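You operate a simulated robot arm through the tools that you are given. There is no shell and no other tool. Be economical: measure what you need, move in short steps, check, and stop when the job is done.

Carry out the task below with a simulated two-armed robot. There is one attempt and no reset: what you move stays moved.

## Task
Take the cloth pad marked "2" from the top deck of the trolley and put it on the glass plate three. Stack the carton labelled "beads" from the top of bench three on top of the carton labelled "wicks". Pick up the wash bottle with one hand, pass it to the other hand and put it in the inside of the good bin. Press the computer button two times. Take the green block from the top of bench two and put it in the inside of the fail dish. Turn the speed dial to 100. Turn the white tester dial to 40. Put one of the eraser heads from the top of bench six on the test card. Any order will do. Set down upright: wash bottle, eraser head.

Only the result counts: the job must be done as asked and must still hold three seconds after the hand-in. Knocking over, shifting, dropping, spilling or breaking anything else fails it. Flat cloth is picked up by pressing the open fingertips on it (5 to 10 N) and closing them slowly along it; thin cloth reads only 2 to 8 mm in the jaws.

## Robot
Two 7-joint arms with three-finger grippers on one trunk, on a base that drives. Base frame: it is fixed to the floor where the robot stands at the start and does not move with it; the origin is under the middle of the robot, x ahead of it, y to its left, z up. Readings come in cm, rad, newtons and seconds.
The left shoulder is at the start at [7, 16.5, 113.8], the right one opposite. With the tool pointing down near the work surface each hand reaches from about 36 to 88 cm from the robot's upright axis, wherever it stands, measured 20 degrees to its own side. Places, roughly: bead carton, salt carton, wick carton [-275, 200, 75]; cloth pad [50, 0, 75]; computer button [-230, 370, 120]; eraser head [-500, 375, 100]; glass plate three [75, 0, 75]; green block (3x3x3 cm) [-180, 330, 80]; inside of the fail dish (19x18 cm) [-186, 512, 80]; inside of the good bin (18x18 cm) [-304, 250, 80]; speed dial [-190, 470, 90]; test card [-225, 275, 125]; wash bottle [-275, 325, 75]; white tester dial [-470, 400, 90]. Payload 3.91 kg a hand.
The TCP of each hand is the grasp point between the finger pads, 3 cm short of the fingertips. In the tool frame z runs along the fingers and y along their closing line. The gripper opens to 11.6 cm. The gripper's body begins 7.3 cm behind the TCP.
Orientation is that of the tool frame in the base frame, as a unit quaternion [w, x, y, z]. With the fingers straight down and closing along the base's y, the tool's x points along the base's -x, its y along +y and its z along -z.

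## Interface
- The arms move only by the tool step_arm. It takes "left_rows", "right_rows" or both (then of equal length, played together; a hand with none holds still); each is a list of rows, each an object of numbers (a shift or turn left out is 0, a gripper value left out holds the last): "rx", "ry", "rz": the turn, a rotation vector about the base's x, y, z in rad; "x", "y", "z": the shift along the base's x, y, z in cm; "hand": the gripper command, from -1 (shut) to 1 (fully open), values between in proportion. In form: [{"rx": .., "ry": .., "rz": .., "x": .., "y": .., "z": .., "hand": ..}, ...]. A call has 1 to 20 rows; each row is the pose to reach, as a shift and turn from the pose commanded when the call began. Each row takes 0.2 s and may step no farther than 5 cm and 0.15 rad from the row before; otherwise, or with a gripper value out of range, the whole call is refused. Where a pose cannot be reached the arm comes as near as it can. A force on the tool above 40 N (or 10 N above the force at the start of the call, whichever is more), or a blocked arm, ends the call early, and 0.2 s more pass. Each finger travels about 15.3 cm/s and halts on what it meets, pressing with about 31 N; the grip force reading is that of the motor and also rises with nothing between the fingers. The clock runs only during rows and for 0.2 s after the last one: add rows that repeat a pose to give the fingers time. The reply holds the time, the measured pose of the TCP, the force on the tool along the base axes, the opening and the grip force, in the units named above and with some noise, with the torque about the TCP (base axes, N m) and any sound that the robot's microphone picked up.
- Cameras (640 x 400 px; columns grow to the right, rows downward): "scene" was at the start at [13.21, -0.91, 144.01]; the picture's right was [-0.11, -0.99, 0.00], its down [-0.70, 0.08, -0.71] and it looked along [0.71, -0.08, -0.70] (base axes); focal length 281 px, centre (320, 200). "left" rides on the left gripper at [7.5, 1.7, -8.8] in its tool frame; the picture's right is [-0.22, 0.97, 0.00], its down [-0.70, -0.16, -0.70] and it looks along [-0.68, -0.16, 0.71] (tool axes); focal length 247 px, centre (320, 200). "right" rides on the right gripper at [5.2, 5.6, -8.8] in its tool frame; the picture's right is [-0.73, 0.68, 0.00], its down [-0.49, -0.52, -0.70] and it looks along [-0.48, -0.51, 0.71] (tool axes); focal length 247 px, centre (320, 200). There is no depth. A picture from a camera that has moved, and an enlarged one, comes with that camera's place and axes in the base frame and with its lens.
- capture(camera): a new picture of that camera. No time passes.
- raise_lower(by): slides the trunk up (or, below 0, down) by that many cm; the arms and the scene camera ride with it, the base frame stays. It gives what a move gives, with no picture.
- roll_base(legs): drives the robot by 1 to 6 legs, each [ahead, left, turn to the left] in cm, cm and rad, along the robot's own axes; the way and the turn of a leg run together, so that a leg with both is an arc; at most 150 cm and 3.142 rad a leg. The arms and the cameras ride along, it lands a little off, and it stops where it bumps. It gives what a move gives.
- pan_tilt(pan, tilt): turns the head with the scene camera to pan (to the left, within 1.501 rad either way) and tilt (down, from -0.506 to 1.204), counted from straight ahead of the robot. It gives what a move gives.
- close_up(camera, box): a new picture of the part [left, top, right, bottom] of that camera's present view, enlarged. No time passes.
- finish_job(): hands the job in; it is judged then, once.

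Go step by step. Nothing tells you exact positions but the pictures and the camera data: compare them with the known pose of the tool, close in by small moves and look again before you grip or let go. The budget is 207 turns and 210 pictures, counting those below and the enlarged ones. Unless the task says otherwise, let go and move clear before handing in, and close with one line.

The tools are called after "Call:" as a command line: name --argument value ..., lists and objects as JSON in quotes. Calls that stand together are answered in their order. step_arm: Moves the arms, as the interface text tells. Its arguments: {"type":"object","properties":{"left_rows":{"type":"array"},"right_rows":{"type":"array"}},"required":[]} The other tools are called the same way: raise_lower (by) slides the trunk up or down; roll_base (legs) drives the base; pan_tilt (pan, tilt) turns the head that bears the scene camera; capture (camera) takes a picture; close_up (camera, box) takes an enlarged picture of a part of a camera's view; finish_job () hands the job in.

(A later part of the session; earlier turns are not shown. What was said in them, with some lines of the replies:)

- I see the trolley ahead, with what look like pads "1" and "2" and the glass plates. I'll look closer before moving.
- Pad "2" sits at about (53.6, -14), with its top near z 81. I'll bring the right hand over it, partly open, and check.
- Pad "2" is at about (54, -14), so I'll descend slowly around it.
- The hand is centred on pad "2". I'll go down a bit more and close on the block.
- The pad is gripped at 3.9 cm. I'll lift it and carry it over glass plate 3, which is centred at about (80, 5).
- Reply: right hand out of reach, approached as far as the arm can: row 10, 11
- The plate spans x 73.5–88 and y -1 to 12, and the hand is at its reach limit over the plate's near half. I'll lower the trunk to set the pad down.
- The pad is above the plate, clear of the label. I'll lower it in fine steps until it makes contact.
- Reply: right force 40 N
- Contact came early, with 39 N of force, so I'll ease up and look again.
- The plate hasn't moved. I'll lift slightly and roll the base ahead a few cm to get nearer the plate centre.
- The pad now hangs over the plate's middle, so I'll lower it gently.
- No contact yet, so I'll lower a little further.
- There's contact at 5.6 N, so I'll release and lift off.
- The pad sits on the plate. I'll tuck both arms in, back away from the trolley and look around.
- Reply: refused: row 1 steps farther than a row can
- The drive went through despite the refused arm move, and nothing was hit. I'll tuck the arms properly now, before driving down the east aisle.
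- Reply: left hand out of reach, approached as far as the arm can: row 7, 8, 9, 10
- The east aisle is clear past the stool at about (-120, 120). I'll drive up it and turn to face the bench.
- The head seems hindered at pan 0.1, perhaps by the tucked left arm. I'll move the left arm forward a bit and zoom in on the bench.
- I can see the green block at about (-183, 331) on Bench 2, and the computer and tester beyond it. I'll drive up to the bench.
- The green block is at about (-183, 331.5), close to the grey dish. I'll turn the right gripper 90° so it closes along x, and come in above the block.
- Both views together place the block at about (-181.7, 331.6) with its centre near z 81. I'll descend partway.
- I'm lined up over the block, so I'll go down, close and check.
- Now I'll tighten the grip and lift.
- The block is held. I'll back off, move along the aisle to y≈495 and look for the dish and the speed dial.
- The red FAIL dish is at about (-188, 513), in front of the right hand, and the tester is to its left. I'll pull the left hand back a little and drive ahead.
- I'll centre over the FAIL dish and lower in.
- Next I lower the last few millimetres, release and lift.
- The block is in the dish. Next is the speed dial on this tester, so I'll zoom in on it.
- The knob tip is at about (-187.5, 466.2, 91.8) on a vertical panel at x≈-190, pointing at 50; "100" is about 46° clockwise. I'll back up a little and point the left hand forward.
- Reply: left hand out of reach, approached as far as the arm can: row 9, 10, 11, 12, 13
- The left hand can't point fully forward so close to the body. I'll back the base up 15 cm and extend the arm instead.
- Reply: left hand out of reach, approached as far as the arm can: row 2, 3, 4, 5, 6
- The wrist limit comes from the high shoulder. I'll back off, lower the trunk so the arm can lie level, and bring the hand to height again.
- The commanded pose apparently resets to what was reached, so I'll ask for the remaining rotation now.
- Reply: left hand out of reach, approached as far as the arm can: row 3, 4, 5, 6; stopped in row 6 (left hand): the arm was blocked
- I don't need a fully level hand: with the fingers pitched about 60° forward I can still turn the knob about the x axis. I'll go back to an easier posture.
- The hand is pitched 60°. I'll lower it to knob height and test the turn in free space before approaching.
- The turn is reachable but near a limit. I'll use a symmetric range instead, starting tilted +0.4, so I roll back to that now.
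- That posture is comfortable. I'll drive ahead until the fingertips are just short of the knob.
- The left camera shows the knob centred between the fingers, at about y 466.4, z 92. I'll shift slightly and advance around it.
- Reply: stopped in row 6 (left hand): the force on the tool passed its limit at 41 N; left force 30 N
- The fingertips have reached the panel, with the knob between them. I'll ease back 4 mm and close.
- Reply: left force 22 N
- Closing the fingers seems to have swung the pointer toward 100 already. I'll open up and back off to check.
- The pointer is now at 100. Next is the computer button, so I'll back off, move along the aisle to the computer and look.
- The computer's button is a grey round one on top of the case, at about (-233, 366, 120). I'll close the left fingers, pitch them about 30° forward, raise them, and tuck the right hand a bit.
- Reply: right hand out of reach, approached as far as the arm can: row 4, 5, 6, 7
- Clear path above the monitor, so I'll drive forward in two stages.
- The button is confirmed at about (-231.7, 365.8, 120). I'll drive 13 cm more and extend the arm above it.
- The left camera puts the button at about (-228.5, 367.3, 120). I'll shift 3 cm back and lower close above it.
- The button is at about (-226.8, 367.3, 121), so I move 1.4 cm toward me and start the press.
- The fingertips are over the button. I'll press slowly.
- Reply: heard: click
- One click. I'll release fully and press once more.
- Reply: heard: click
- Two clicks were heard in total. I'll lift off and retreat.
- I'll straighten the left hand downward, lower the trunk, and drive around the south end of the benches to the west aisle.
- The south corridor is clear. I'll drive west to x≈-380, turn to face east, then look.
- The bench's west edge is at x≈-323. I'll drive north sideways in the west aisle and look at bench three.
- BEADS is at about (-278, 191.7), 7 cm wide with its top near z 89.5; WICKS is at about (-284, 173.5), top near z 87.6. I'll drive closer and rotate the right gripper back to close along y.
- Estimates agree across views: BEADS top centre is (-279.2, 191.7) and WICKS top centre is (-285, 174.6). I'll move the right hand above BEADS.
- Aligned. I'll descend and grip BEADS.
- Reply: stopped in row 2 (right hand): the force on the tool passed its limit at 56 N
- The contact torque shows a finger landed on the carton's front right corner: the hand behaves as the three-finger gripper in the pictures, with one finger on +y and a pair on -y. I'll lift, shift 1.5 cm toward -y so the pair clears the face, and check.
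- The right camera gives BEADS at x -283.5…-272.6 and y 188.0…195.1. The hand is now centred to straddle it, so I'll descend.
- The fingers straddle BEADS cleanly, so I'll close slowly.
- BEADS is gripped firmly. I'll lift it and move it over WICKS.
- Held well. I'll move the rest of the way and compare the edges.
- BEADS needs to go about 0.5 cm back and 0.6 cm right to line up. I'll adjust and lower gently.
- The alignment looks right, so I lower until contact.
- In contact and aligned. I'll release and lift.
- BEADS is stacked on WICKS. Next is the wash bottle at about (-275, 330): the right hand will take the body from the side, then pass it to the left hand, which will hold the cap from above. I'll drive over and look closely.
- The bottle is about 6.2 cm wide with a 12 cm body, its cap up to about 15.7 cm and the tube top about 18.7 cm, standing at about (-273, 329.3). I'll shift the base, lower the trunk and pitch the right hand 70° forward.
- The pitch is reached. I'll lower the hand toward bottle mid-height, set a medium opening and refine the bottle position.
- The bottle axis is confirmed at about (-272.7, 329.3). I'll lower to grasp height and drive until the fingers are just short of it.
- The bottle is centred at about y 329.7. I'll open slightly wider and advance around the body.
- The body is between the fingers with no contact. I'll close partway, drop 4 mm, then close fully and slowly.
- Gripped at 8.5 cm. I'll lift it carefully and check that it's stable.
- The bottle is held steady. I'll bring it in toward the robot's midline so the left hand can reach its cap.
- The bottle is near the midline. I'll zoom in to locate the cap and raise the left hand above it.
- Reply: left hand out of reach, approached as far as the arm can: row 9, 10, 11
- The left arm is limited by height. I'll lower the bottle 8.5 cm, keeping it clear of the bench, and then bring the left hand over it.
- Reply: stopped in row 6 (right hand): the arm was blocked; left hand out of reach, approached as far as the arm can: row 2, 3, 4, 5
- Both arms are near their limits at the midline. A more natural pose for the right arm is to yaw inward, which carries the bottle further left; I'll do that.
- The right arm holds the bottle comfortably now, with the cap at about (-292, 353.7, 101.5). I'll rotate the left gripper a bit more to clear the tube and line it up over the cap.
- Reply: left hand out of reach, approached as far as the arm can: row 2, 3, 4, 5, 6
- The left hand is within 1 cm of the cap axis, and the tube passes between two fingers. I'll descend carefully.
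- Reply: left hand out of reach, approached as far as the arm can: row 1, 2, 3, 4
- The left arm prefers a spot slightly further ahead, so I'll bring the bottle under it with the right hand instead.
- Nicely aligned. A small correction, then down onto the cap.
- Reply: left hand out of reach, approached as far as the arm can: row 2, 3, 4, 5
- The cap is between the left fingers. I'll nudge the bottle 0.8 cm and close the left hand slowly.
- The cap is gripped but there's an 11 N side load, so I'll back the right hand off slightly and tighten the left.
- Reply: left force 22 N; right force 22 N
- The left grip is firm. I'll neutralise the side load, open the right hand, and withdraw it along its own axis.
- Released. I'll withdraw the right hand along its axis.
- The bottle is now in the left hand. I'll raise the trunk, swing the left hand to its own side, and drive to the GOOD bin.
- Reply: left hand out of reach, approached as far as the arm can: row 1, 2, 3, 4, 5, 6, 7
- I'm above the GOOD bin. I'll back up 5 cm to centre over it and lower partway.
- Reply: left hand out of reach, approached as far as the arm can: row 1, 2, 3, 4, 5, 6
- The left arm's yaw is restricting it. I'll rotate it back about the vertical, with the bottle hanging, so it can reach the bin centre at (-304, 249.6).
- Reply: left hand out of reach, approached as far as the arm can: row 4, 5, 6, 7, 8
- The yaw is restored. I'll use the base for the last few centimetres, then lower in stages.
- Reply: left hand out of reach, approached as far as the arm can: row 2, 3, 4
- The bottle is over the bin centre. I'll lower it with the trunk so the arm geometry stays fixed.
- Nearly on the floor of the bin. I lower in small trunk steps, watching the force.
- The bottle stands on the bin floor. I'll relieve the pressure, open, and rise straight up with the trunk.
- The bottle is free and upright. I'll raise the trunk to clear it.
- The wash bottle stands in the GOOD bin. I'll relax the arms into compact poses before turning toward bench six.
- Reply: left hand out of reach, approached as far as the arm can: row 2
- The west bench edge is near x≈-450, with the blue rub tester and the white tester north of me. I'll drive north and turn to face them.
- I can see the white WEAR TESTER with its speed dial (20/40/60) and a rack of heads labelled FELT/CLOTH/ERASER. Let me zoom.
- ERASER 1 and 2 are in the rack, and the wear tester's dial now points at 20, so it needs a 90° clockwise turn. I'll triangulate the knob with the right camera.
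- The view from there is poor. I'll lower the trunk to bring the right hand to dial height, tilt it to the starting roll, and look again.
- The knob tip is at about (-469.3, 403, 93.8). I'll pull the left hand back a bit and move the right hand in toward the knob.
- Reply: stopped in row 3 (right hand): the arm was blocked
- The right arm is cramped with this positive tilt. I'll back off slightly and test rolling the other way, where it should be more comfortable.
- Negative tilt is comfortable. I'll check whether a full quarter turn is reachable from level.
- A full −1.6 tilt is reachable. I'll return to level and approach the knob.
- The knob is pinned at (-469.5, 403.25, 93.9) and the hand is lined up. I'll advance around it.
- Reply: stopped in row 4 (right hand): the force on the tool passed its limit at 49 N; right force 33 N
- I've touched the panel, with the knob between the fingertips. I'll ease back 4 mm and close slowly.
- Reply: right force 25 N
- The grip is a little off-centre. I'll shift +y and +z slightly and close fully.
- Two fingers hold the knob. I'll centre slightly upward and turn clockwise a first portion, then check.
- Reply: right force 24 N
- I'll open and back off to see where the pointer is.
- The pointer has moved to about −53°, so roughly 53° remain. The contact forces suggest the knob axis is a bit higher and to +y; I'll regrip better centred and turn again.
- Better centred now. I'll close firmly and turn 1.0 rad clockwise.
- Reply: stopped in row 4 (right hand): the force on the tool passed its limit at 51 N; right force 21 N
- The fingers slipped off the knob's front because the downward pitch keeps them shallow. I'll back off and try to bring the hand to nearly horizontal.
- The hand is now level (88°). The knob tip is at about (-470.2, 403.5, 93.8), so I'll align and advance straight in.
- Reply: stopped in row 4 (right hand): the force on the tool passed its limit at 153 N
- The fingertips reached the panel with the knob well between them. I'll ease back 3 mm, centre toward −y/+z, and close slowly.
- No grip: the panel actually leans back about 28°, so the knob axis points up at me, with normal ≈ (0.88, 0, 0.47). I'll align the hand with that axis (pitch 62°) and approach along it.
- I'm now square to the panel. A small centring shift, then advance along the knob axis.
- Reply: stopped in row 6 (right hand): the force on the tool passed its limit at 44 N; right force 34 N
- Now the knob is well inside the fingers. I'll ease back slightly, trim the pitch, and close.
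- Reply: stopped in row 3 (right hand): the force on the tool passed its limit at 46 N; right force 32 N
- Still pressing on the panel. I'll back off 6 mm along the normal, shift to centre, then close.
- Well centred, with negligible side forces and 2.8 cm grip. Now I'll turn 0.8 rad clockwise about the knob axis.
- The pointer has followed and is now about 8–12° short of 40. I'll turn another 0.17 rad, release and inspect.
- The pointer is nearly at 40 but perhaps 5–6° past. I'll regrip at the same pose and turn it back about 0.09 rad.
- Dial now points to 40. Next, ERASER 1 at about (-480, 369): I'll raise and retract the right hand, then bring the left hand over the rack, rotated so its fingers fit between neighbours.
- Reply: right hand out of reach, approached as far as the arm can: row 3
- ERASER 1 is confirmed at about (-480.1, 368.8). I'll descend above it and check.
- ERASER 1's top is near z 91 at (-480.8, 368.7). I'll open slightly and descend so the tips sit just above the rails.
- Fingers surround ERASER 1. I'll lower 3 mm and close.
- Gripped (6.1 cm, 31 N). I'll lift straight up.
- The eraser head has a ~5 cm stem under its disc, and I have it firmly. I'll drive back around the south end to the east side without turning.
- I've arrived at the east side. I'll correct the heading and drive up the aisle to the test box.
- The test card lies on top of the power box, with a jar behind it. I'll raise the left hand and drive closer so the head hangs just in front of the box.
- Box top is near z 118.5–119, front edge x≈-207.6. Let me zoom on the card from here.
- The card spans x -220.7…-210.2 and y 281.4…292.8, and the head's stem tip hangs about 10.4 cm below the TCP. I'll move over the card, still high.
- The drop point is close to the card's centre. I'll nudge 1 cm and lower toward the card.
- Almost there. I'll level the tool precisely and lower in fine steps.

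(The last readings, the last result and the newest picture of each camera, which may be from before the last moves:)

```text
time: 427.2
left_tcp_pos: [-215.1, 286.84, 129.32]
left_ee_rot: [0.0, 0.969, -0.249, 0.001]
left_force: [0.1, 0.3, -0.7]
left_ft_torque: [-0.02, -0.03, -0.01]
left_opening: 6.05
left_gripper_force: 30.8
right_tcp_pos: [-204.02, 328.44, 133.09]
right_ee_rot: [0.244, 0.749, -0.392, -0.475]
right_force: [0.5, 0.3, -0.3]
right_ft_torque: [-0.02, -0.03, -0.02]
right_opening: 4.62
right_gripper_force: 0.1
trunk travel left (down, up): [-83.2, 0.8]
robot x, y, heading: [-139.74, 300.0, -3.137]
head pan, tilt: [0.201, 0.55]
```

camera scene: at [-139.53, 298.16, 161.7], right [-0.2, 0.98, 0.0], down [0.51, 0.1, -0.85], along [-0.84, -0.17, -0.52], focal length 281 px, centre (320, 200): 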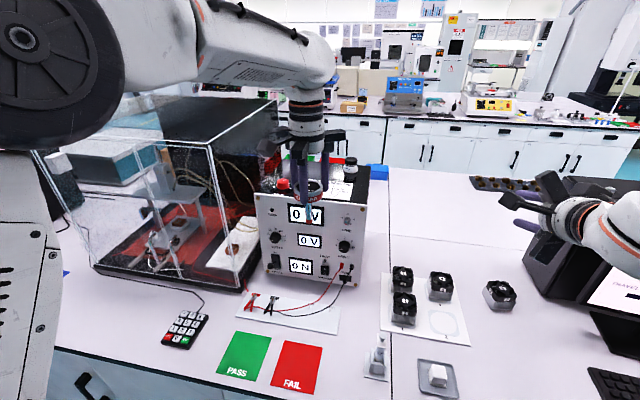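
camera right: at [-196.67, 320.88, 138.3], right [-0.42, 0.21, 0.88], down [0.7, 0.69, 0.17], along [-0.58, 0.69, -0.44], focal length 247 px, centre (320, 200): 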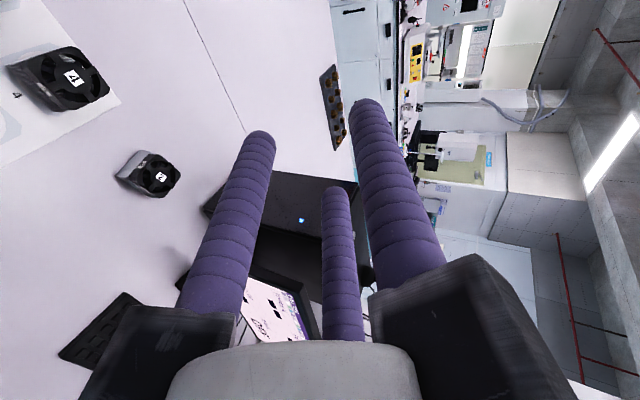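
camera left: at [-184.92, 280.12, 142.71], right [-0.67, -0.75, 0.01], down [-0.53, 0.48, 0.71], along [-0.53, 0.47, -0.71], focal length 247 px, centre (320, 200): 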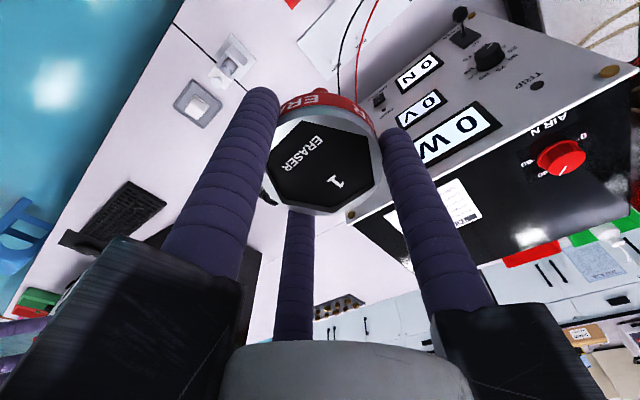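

Call:
step_arm --left_rows '[{"z": -0.2}, {"z": -0.4}, {"z": -0.4}]'

```text
time: 428.0
left_tcp_pos: [-215.0, 286.94, 128.91]
left_ee_rot: [0.0, 0.969, -0.248, 0.0]
left_force: [-0.1, -0.2, -0.6]
left_ft_torque: [-0.01, 0.02, -0.05]
left_opening: 6.08
left_gripper_force: 31.2
right_tcp_pos: [-204.01, 328.44, 133.0]
right_ee_rot: [0.243, 0.748, -0.393, -0.476]
right_force: [0.0, 0.4, -0.9]
right_ft_torque: [0.0, 0.01, -0.03]
right_opening: 4.65
right_gripper_force: 0.0
trunk travel left (down, up): [-83.2, 0.8]
robot x, y, heading: [-139.86, 300.13, -3.132]
head pan, tilt: [0.201, 0.55]
```

No contact yet, so I'll continue and look.

Call:
step_arm --left_rows '[{"z": -0.2}, {"z": -0.4}, {"z": -0.4}]'

Call:
close_up --camera "scene" --box '[296, 190, 360, 230]'

```text
time: 428.8
left_tcp_pos: [-215.18, 286.85, 128.62]
left_ee_rot: [0.0, 0.969, -0.248, 0.001]
left_force: [0.0, -0.4, -1.1]
left_ft_torque: [-0.01, 0.01, -0.03]
left_opening: 6.07
left_gripper_force: 30.4
right_tcp_pos: [-204.03, 328.34, 133.0]
right_ee_rot: [0.243, 0.748, -0.393, -0.476]
right_force: [0.7, -0.8, 0.2]
right_ft_torque: [0.02, 0.01, -0.01]
right_opening: 4.64
right_gripper_force: 0.0
trunk travel left (down, up): [-83.2, 0.8]
robot x, y, heading: [-139.47, 300.03, -3.14]
head pan, tilt: [0.201, 0.55]
```

```text
10.00 times, centred on (328, 210) of scene
camera zoom: at [-153.53, 298.14, 161.69], right [-0.2, 0.98, 0.0], down [0.51, 0.1, -0.85], along [-0.84, -0.17, -0.52], focal length 2810 px, centre (240, 100)
```

zoom: 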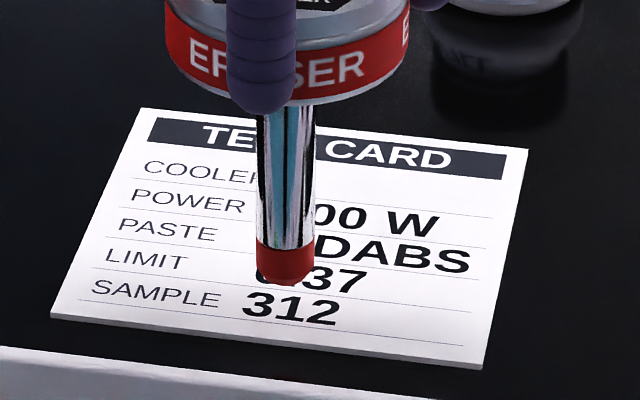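

Still floating slightly. I'll continue in small steps.

Call:
step_arm --left_rows '[{"z": -0.15}, {"z": -0.3}, {"z": -0.3}]'

Call:
step_arm --left_rows '[{"z": -0.15}, {"z": -0.3}, {"z": -0.3}]'

```text
time: 429.6
left_tcp_pos: [-215.06, 286.84, 128.14]
left_ee_rot: [0.0, 0.969, -0.247, 0.0]
left_force: [-1.0, 0.4, -0.4]
left_ft_torque: [-0.01, 0.03, 0.04]
left_opening: 6.09
left_gripper_force: 30.8
right_tcp_pos: [-203.95, 328.38, 133.01]
right_ee_rot: [0.243, 0.749, -0.393, -0.476]
right_force: [0.1, -0.5, -0.1]
right_ft_torque: [0.02, -0.03, 0.0]
right_opening: 4.62
right_gripper_force: 0.1
trunk travel left (down, up): [-83.2, 0.8]
robot x, y, heading: [-139.44, 299.93, -3.144]
head pan, tilt: [0.201, 0.55]
```

```text
time: 430.4
left_tcp_pos: [-215.11, 286.91, 127.94]
left_ee_rot: [0.0, 0.969, -0.248, -0.001]
left_force: [0.0, -0.5, -1.4]
left_ft_torque: [0.04, 0.0, -0.02]
left_opening: 6.06
left_gripper_force: 31.3
right_tcp_pos: [-204.06, 328.46, 133.04]
right_ee_rot: [0.243, 0.749, -0.392, -0.476]
right_force: [-0.3, 0.0, 0.1]
right_ft_torque: [0.02, -0.04, 0.02]
right_opening: 4.64
right_gripper_force: 0.0
trunk travel left (down, up): [-83.2, 0.8]
robot x, y, heading: [-139.86, 300.12, -3.138]
head pan, tilt: [0.201, 0.55]
```

Call:
step_arm --left_rows '[{"z": -0.2}, {"z": -0.35}, {"z": -0.35}]'

Call:
step_arm --left_rows '[{"z": -0.15}, {"z": -0.3}, {"z": -0.3}]'

Call:
close_up --camera "scene" --box '[296, 190, 360, 230]'

```text
time: 431.2
left_tcp_pos: [-215.15, 286.83, 127.56]
left_ee_rot: [0.0, 0.968, -0.249, 0.0]
left_force: [-0.2, -0.8, -1.6]
left_ft_torque: [0.01, 0.0, 0.0]
left_opening: 6.05
left_gripper_force: 30.8
right_tcp_pos: [-203.97, 328.33, 133.07]
right_ee_rot: [0.243, 0.749, -0.393, -0.475]
right_force: [-0.4, 0.3, 1.3]
right_ft_torque: [0.01, -0.01, 0.02]
right_opening: 4.63
right_gripper_force: 0.0
trunk travel left (down, up): [-83.2, 0.8]
robot x, y, heading: [-139.59, 299.73, -3.142]
head pan, tilt: [0.201, 0.55]
```

```text
time: 432.0
left_tcp_pos: [-215.14, 286.95, 127.44]
left_ee_rot: [0.0, 0.968, -0.249, 0.001]
left_force: [0.6, -0.1, -2.1]
left_ft_torque: [-0.02, 0.0, -0.03]
left_opening: 6.06
left_gripper_force: 30.4
right_tcp_pos: [-204.09, 328.49, 133.0]
right_ee_rot: [0.244, 0.749, -0.393, -0.475]
right_force: [0.1, 0.3, 0.3]
right_ft_torque: [0.02, 0.0, 0.02]
right_opening: 4.63
right_gripper_force: 0.2
trunk travel left (down, up): [-83.2, 0.8]
robot x, y, heading: [-139.6, 300.02, -3.141]
head pan, tilt: [0.201, 0.55]
```

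```text
10.00 times, centred on (328, 210) of scene
camera zoom: at [-153.53, 298.14, 161.69], right [-0.2, 0.98, 0.0], down [0.51, 0.1, -0.85], along [-0.84, -0.17, -0.52], focal length 2810 px, centre (240, 100)
```

zoom: 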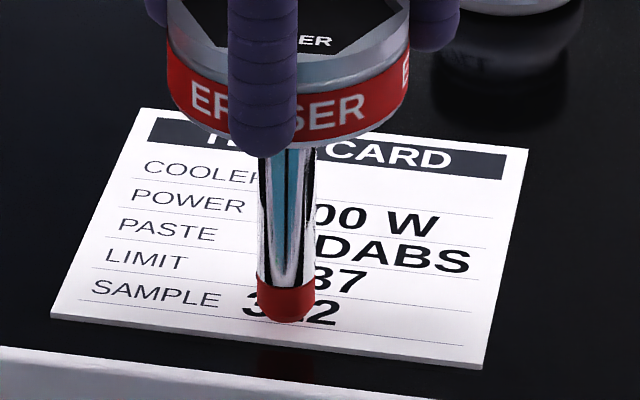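

The mirror reflection shows the box top is lower (z≈116.4), so the card centre is really nearer (-220, 286.5). I'll lift a little, shift 5 cm in −x, and recheck.

Call:
step_arm --left_rows '[{"z": 1.2}, {"x": -2.5, "z": 1.5}, {"x": -5, "y": -0.2, "z": 1.5}, {"x": -5, "y": -0.2, "z": 1.5}]'

Call:
close_up --camera "scene" --box '[296, 180, 376, 230]'

```text
time: 433.0
left_tcp_pos: [-218.59, 286.79, 128.91]
left_ee_rot: [0.0, 0.969, -0.248, 0.0]
left_force: [0.0, 1.2, -1.4]
left_ft_torque: [-0.01, 0.03, -0.02]
left_opening: 6.03
left_gripper_force: 31.0
left hand out of reach, approached as far as the arm can: row 3, 4
right_tcp_pos: [-203.87, 328.41, 133.17]
right_ee_rot: [0.243, 0.749, -0.391, -0.476]
right_force: [0.5, 0.2, 0.3]
right_ft_torque: [-0.01, -0.02, 0.01]
right_opening: 4.62
right_gripper_force: 0.1
trunk travel left (down, up): [-83.2, 0.8]
robot x, y, heading: [-139.53, 299.96, -3.143]
head pan, tilt: [0.201, 0.55]
```

```text
8.00 times, centred on (336, 205) of scene
camera zoom: at [-153.26, 298.09, 161.71], right [-0.2, 0.98, 0.0], down [0.51, 0.1, -0.85], along [-0.84, -0.17, -0.52], focal length 2248 px, centre (192, 160)
```

zoom: 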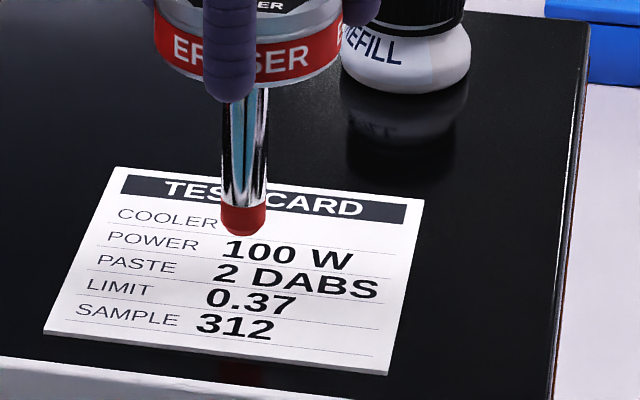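

From here the landing point is well inside the card. I'll lower straight down to contact.

Call:
step_arm --left_rows '[{"z": -0.8}, {"z": -1.4}, {"z": -1.7}, {"z": -1.7}]'

Call:
step_arm --left_rows '[{"z": -0.15}, {"z": -0.3}, {"z": -0.3}]'

Call:
close_up --camera "scene" --box '[296, 180, 376, 230]'

```text
time: 434.0
left_tcp_pos: [-218.81, 286.7, 127.13]
left_ee_rot: [0.0, 0.969, -0.248, 0.001]
left_force: [0.5, -0.2, -0.6]
left_ft_torque: [0.0, 0.02, 0.02]
left_opening: 6.06
left_gripper_force: 30.8
right_tcp_pos: [-204.03, 328.45, 133.21]
right_ee_rot: [0.244, 0.749, -0.392, -0.475]
right_force: [0.3, 0.8, -0.1]
right_ft_torque: [0.0, 0.03, -0.02]
right_opening: 4.64
right_gripper_force: 0.1
trunk travel left (down, up): [-83.2, 0.8]
robot x, y, heading: [-139.73, 300.09, -3.14]
head pan, tilt: [0.201, 0.55]
```

```text
time: 434.8
left_tcp_pos: [-218.8, 286.73, 126.81]
left_ee_rot: [0.0, 0.969, -0.249, 0.0]
left_force: [-0.6, -0.2, -0.9]
left_ft_torque: [-0.02, 0.03, 0.02]
left_opening: 6.06
left_gripper_force: 30.5
right_tcp_pos: [-203.94, 328.33, 133.01]
right_ee_rot: [0.244, 0.749, -0.392, -0.475]
right_force: [-0.4, 0.0, 0.2]
right_ft_torque: [0.0, 0.06, -0.01]
right_opening: 4.65
right_gripper_force: 0.1
trunk travel left (down, up): [-83.2, 0.8]
robot x, y, heading: [-139.6, 299.95, -3.146]
head pan, tilt: [0.201, 0.55]
```

```text
8.00 times, centred on (336, 205) of scene
camera zoom: at [-153.51, 298.14, 161.69], right [-0.2, 0.98, 0.0], down [0.51, 0.1, -0.85], along [-0.84, -0.17, -0.52], focal length 2248 px, centre (192, 160)
```

zoom: 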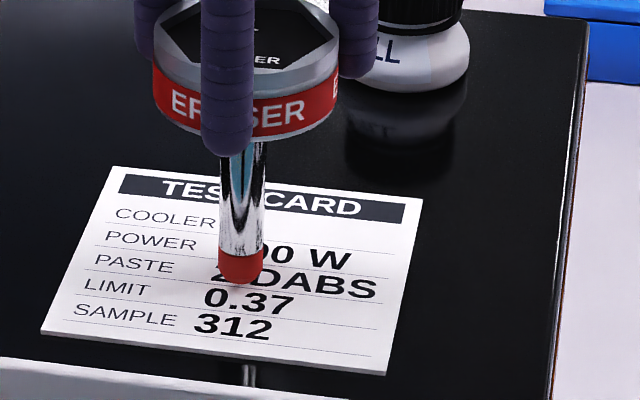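

Call:
step_arm --left_rows '[{"z": -0.15}, {"z": -0.3}, {"z": -0.3}]'

Call:
step_arm --left_rows '[{"z": -0.15}, {"z": -0.3}, {"z": -0.3}]'

```text
time: 435.6
left_tcp_pos: [-218.83, 286.64, 126.47]
left_ee_rot: [0.0, 0.969, -0.248, 0.001]
left_force: [1.0, 1.0, 0.4]
left_ft_torque: [-0.03, 0.03, -0.03]
left_opening: 6.06
left_gripper_force: 30.7
right_tcp_pos: [-204.11, 328.48, 133.1]
right_ee_rot: [0.243, 0.749, -0.393, -0.475]
right_force: [0.3, 0.4, -0.3]
right_ft_torque: [-0.02, 0.01, -0.01]
right_opening: 4.64
right_gripper_force: 0.0
trunk travel left (down, up): [-83.2, 0.8]
robot x, y, heading: [-139.86, 300.12, -3.138]
head pan, tilt: [0.201, 0.55]
```

```text
time: 436.4
left_tcp_pos: [-218.78, 286.68, 126.42]
left_ee_rot: [0.0, 0.969, -0.247, -0.001]
left_force: [-0.5, 0.3, 11.2]
left_ft_torque: [0.01, 0.13, -0.02]
left_opening: 6.08
left_gripper_force: 31.2
right_tcp_pos: [-203.8, 328.48, 133.14]
right_ee_rot: [0.244, 0.748, -0.393, -0.476]
right_force: [-1.0, -0.1, -0.1]
right_ft_torque: [0.03, 0.01, 0.01]
right_opening: 4.67
right_gripper_force: 0.0
trunk travel left (down, up): [-83.2, 0.8]
robot x, y, heading: [-139.85, 299.56, -3.142]
head pan, tilt: [0.201, 0.55]
```

Contact (11 N). I'll relieve it a touch and open very slowly so the head stays standing.

Call:
step_arm --left_rows '[{"z": 0.15}, {"z": 0.15}, {"z": 0.15, "hand": 0.06}, {"z": 0.15, "hand": 0.09}, {"z": 0.15, "hand": 0.13}, {"z": 0.15, "hand": 0.2}, {"z": 0.15, "hand": 0.3}, {"z": 0.15, "hand": 0.4}, {"z": 0.15, "hand": 0.4}]'

Call:
close_up --camera "scene" --box '[280, 150, 376, 230]'

```text
time: 438.4
left_tcp_pos: [-219.0, 286.79, 126.29]
left_ee_rot: [0.0, 0.969, -0.248, 0.0]
left_force: [-0.2, 0.2, -0.2]
left_ft_torque: [-0.03, 0.01, 0.02]
left_opening: 8.12
left_gripper_force: 0.0
right_tcp_pos: [-204.06, 328.4, 133.05]
right_ee_rot: [0.244, 0.748, -0.393, -0.476]
right_force: [0.6, -0.2, -0.1]
right_ft_torque: [0.04, 0.01, 0.0]
right_opening: 4.67
right_gripper_force: 0.0
trunk travel left (down, up): [-83.2, 0.8]
robot x, y, heading: [-140.05, 300.12, -3.143]
head pan, tilt: [0.201, 0.55]
```

```text
5.00 times, centred on (328, 190) of scene
camera zoom: at [-153.52, 298.14, 161.69], right [-0.2, 0.98, 0.0], down [0.51, 0.1, -0.85], along [-0.84, -0.17, -0.52], focal length 1405 px, centre (280, 250)
```

zoom: 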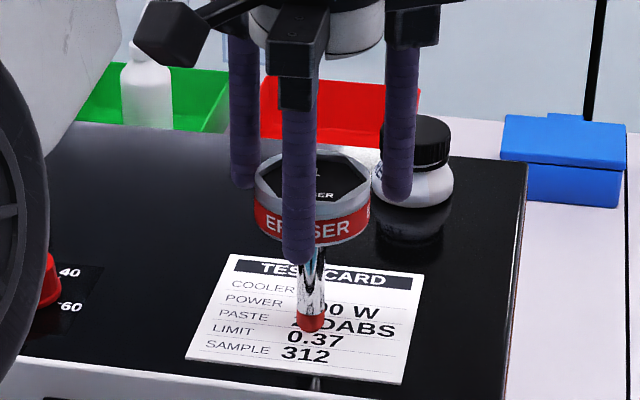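

The head stands on the card by itself. I'll lift straight up in small steps.

Call:
step_arm --left_rows '[{"z": 0.8, "hand": 0.55}, {"z": 1.6}, {"z": 2.4, "x": 0.2}, {"z": 3.2, "x": 0.4}, {"z": 3.2, "x": 0.4}]'

Call:
close_up --camera "scene" --box '[280, 150, 376, 230]'

```text
time: 439.6
left_tcp_pos: [-218.36, 286.74, 129.6]
left_ee_rot: [-0.001, 0.969, -0.249, 0.0]
left_force: [-0.8, 0.1, 0.0]
left_ft_torque: [-0.02, 0.04, 0.03]
left_opening: 8.99
left_gripper_force: 0.1
right_tcp_pos: [-203.99, 328.43, 133.07]
right_ee_rot: [0.243, 0.749, -0.392, -0.476]
right_force: [0.9, -0.3, -0.4]
right_ft_torque: [0.02, -0.01, -0.01]
right_opening: 4.63
right_gripper_force: 0.1
trunk travel left (down, up): [-83.2, 0.8]
robot x, y, heading: [-139.89, 299.96, -3.142]
head pan, tilt: [0.201, 0.55]
```

```text
5.00 times, centred on (328, 190) of scene
camera zoom: at [-153.55, 298.14, 161.69], right [-0.2, 0.98, 0.0], down [0.51, 0.1, -0.85], along [-0.84, -0.17, -0.52], focal length 1405 px, centre (280, 250)
```

zoom: 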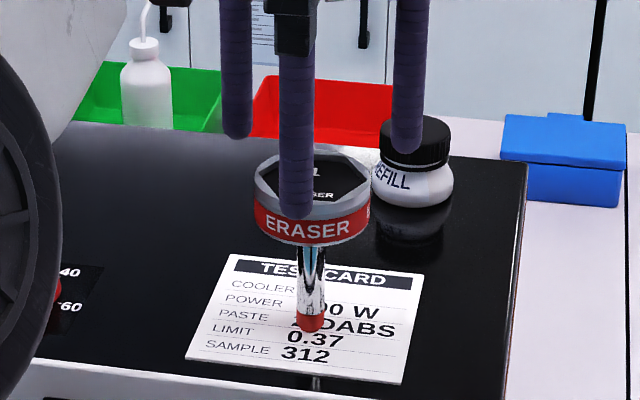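

Clear of the disc by over 1 cm. I'll rise further and withdraw.

Call:
step_arm --left_rows '[{"z": 1.2, "x": 0.3}, {"z": 2.4, "x": 0.8}, {"z": 3.4, "x": 1.6}, {"z": 4.2, "x": 3}, {"z": 5, "x": 6}, {"z": 5, "x": 10}, {"z": 5, "x": 14}]'

Call:
roll_base --legs '[[-50, 0, 0]]'

Call:
close_up --camera "scene" --box '[200, 110, 440, 260]'

```text
time: 441.2
left_tcp_pos: [-204.17, 286.82, 134.79]
left_ee_rot: [0.0, 0.969, -0.248, 0.0]
left_force: [0.1, -0.1, -0.2]
left_ft_torque: [0.02, 0.06, 0.0]
left_opening: 9.01
left_gripper_force: 0.1
right_tcp_pos: [-203.82, 328.35, 133.07]
right_ee_rot: [0.244, 0.748, -0.392, -0.476]
right_force: [0.1, 0.1, -0.1]
right_ft_torque: [-0.01, 0.03, 0.01]
right_opening: 4.6
right_gripper_force: 0.1
trunk travel left (down, up): [-83.2, 0.8]
robot x, y, heading: [-139.53, 300.18, -3.14]
head pan, tilt: [0.201, 0.55]
```

```text
time: 444.1
left_tcp_pos: [-154.64, 286.86, 134.63]
left_ee_rot: [-0.001, 0.968, -0.249, 0.001]
left_force: [0.4, -0.1, -0.2]
left_ft_torque: [0.02, -0.03, 0.03]
left_opening: 8.99
left_gripper_force: 0.1
right_tcp_pos: [-154.24, 328.49, 133.03]
right_ee_rot: [0.244, 0.749, -0.393, -0.476]
right_force: [-0.2, -0.3, -0.1]
right_ft_torque: [-0.02, -0.03, 0.02]
right_opening: 4.63
right_gripper_force: 0.0
trunk travel left (down, up): [-83.2, 0.8]
robot x, y, heading: [-89.83, 299.85, 3.136]
head pan, tilt: [0.201, 0.55]
```

```text
2.67 times, centred on (320, 185) of scene
camera zoom: at [-103.79, 298.14, 161.67], right [-0.2, 0.98, 0.0], down [0.51, 0.1, -0.85], along [-0.84, -0.17, -0.52], focal length 750 px, centre (320, 240)
```

zoom: 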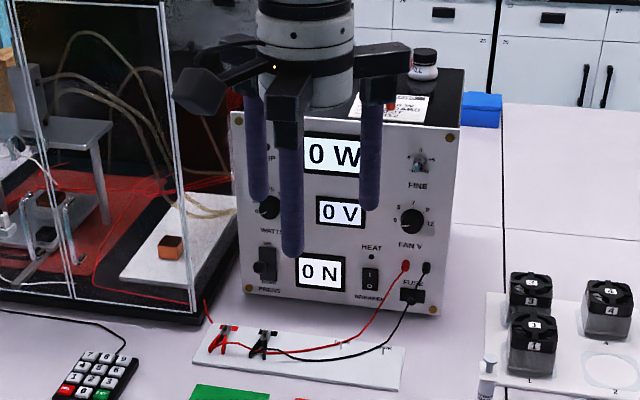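

I'll move the left hand aside for one last check of the eraser head.

Call:
step_arm --left_rows '[{"y": -4}, {"y": -8}, {"y": -12}, {"y": -15}]'

Call:
close_up --camera "scene" --box '[270, 110, 398, 190]'

```text
time: 445.1
left_tcp_pos: [-154.51, 271.63, 134.63]
left_ee_rot: [-0.001, 0.969, -0.249, 0.0]
left_force: [0.8, 0.4, 0.2]
left_ft_torque: [0.05, 0.0, -0.05]
left_opening: 9.01
left_gripper_force: 0.0
right_tcp_pos: [-154.1, 328.42, 133.06]
right_ee_rot: [0.242, 0.748, -0.394, -0.476]
right_force: [-0.4, -0.3, -0.1]
right_ft_torque: [0.02, -0.03, 0.03]
right_opening: 4.65
right_gripper_force: 0.1
trunk travel left (down, up): [-83.2, 0.8]
robot x, y, heading: [-89.99, 300.1, 3.138]
head pan, tilt: [0.201, 0.55]
```

```text
5.00 times, centred on (334, 150) of scene
camera zoom: at [-103.63, 297.94, 161.69], right [-0.2, 0.98, 0.0], down [0.51, 0.1, -0.85], along [-0.84, -0.17, -0.52], focal length 1405 px, centre (250, 450)
```

zoom: 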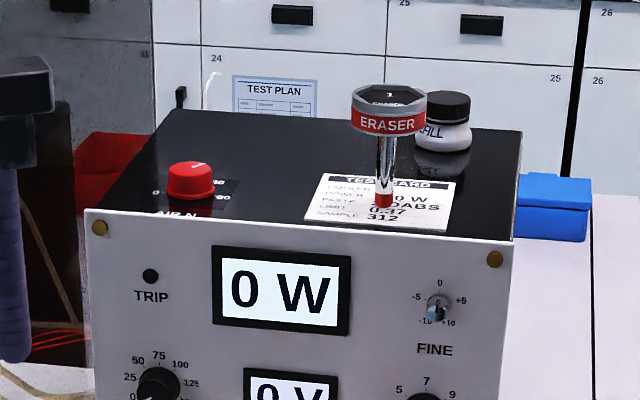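

The eraser head stands upright on the test card, and the other tasks were each checked as they were finished. Handing in now.

Call:
finish_job

```text
The job is handed in.
```

I did all eight tasks and handed the job in; I checked each with the cameras when I finished it, except the button, where I heard two clicks and saw no change on the screen.
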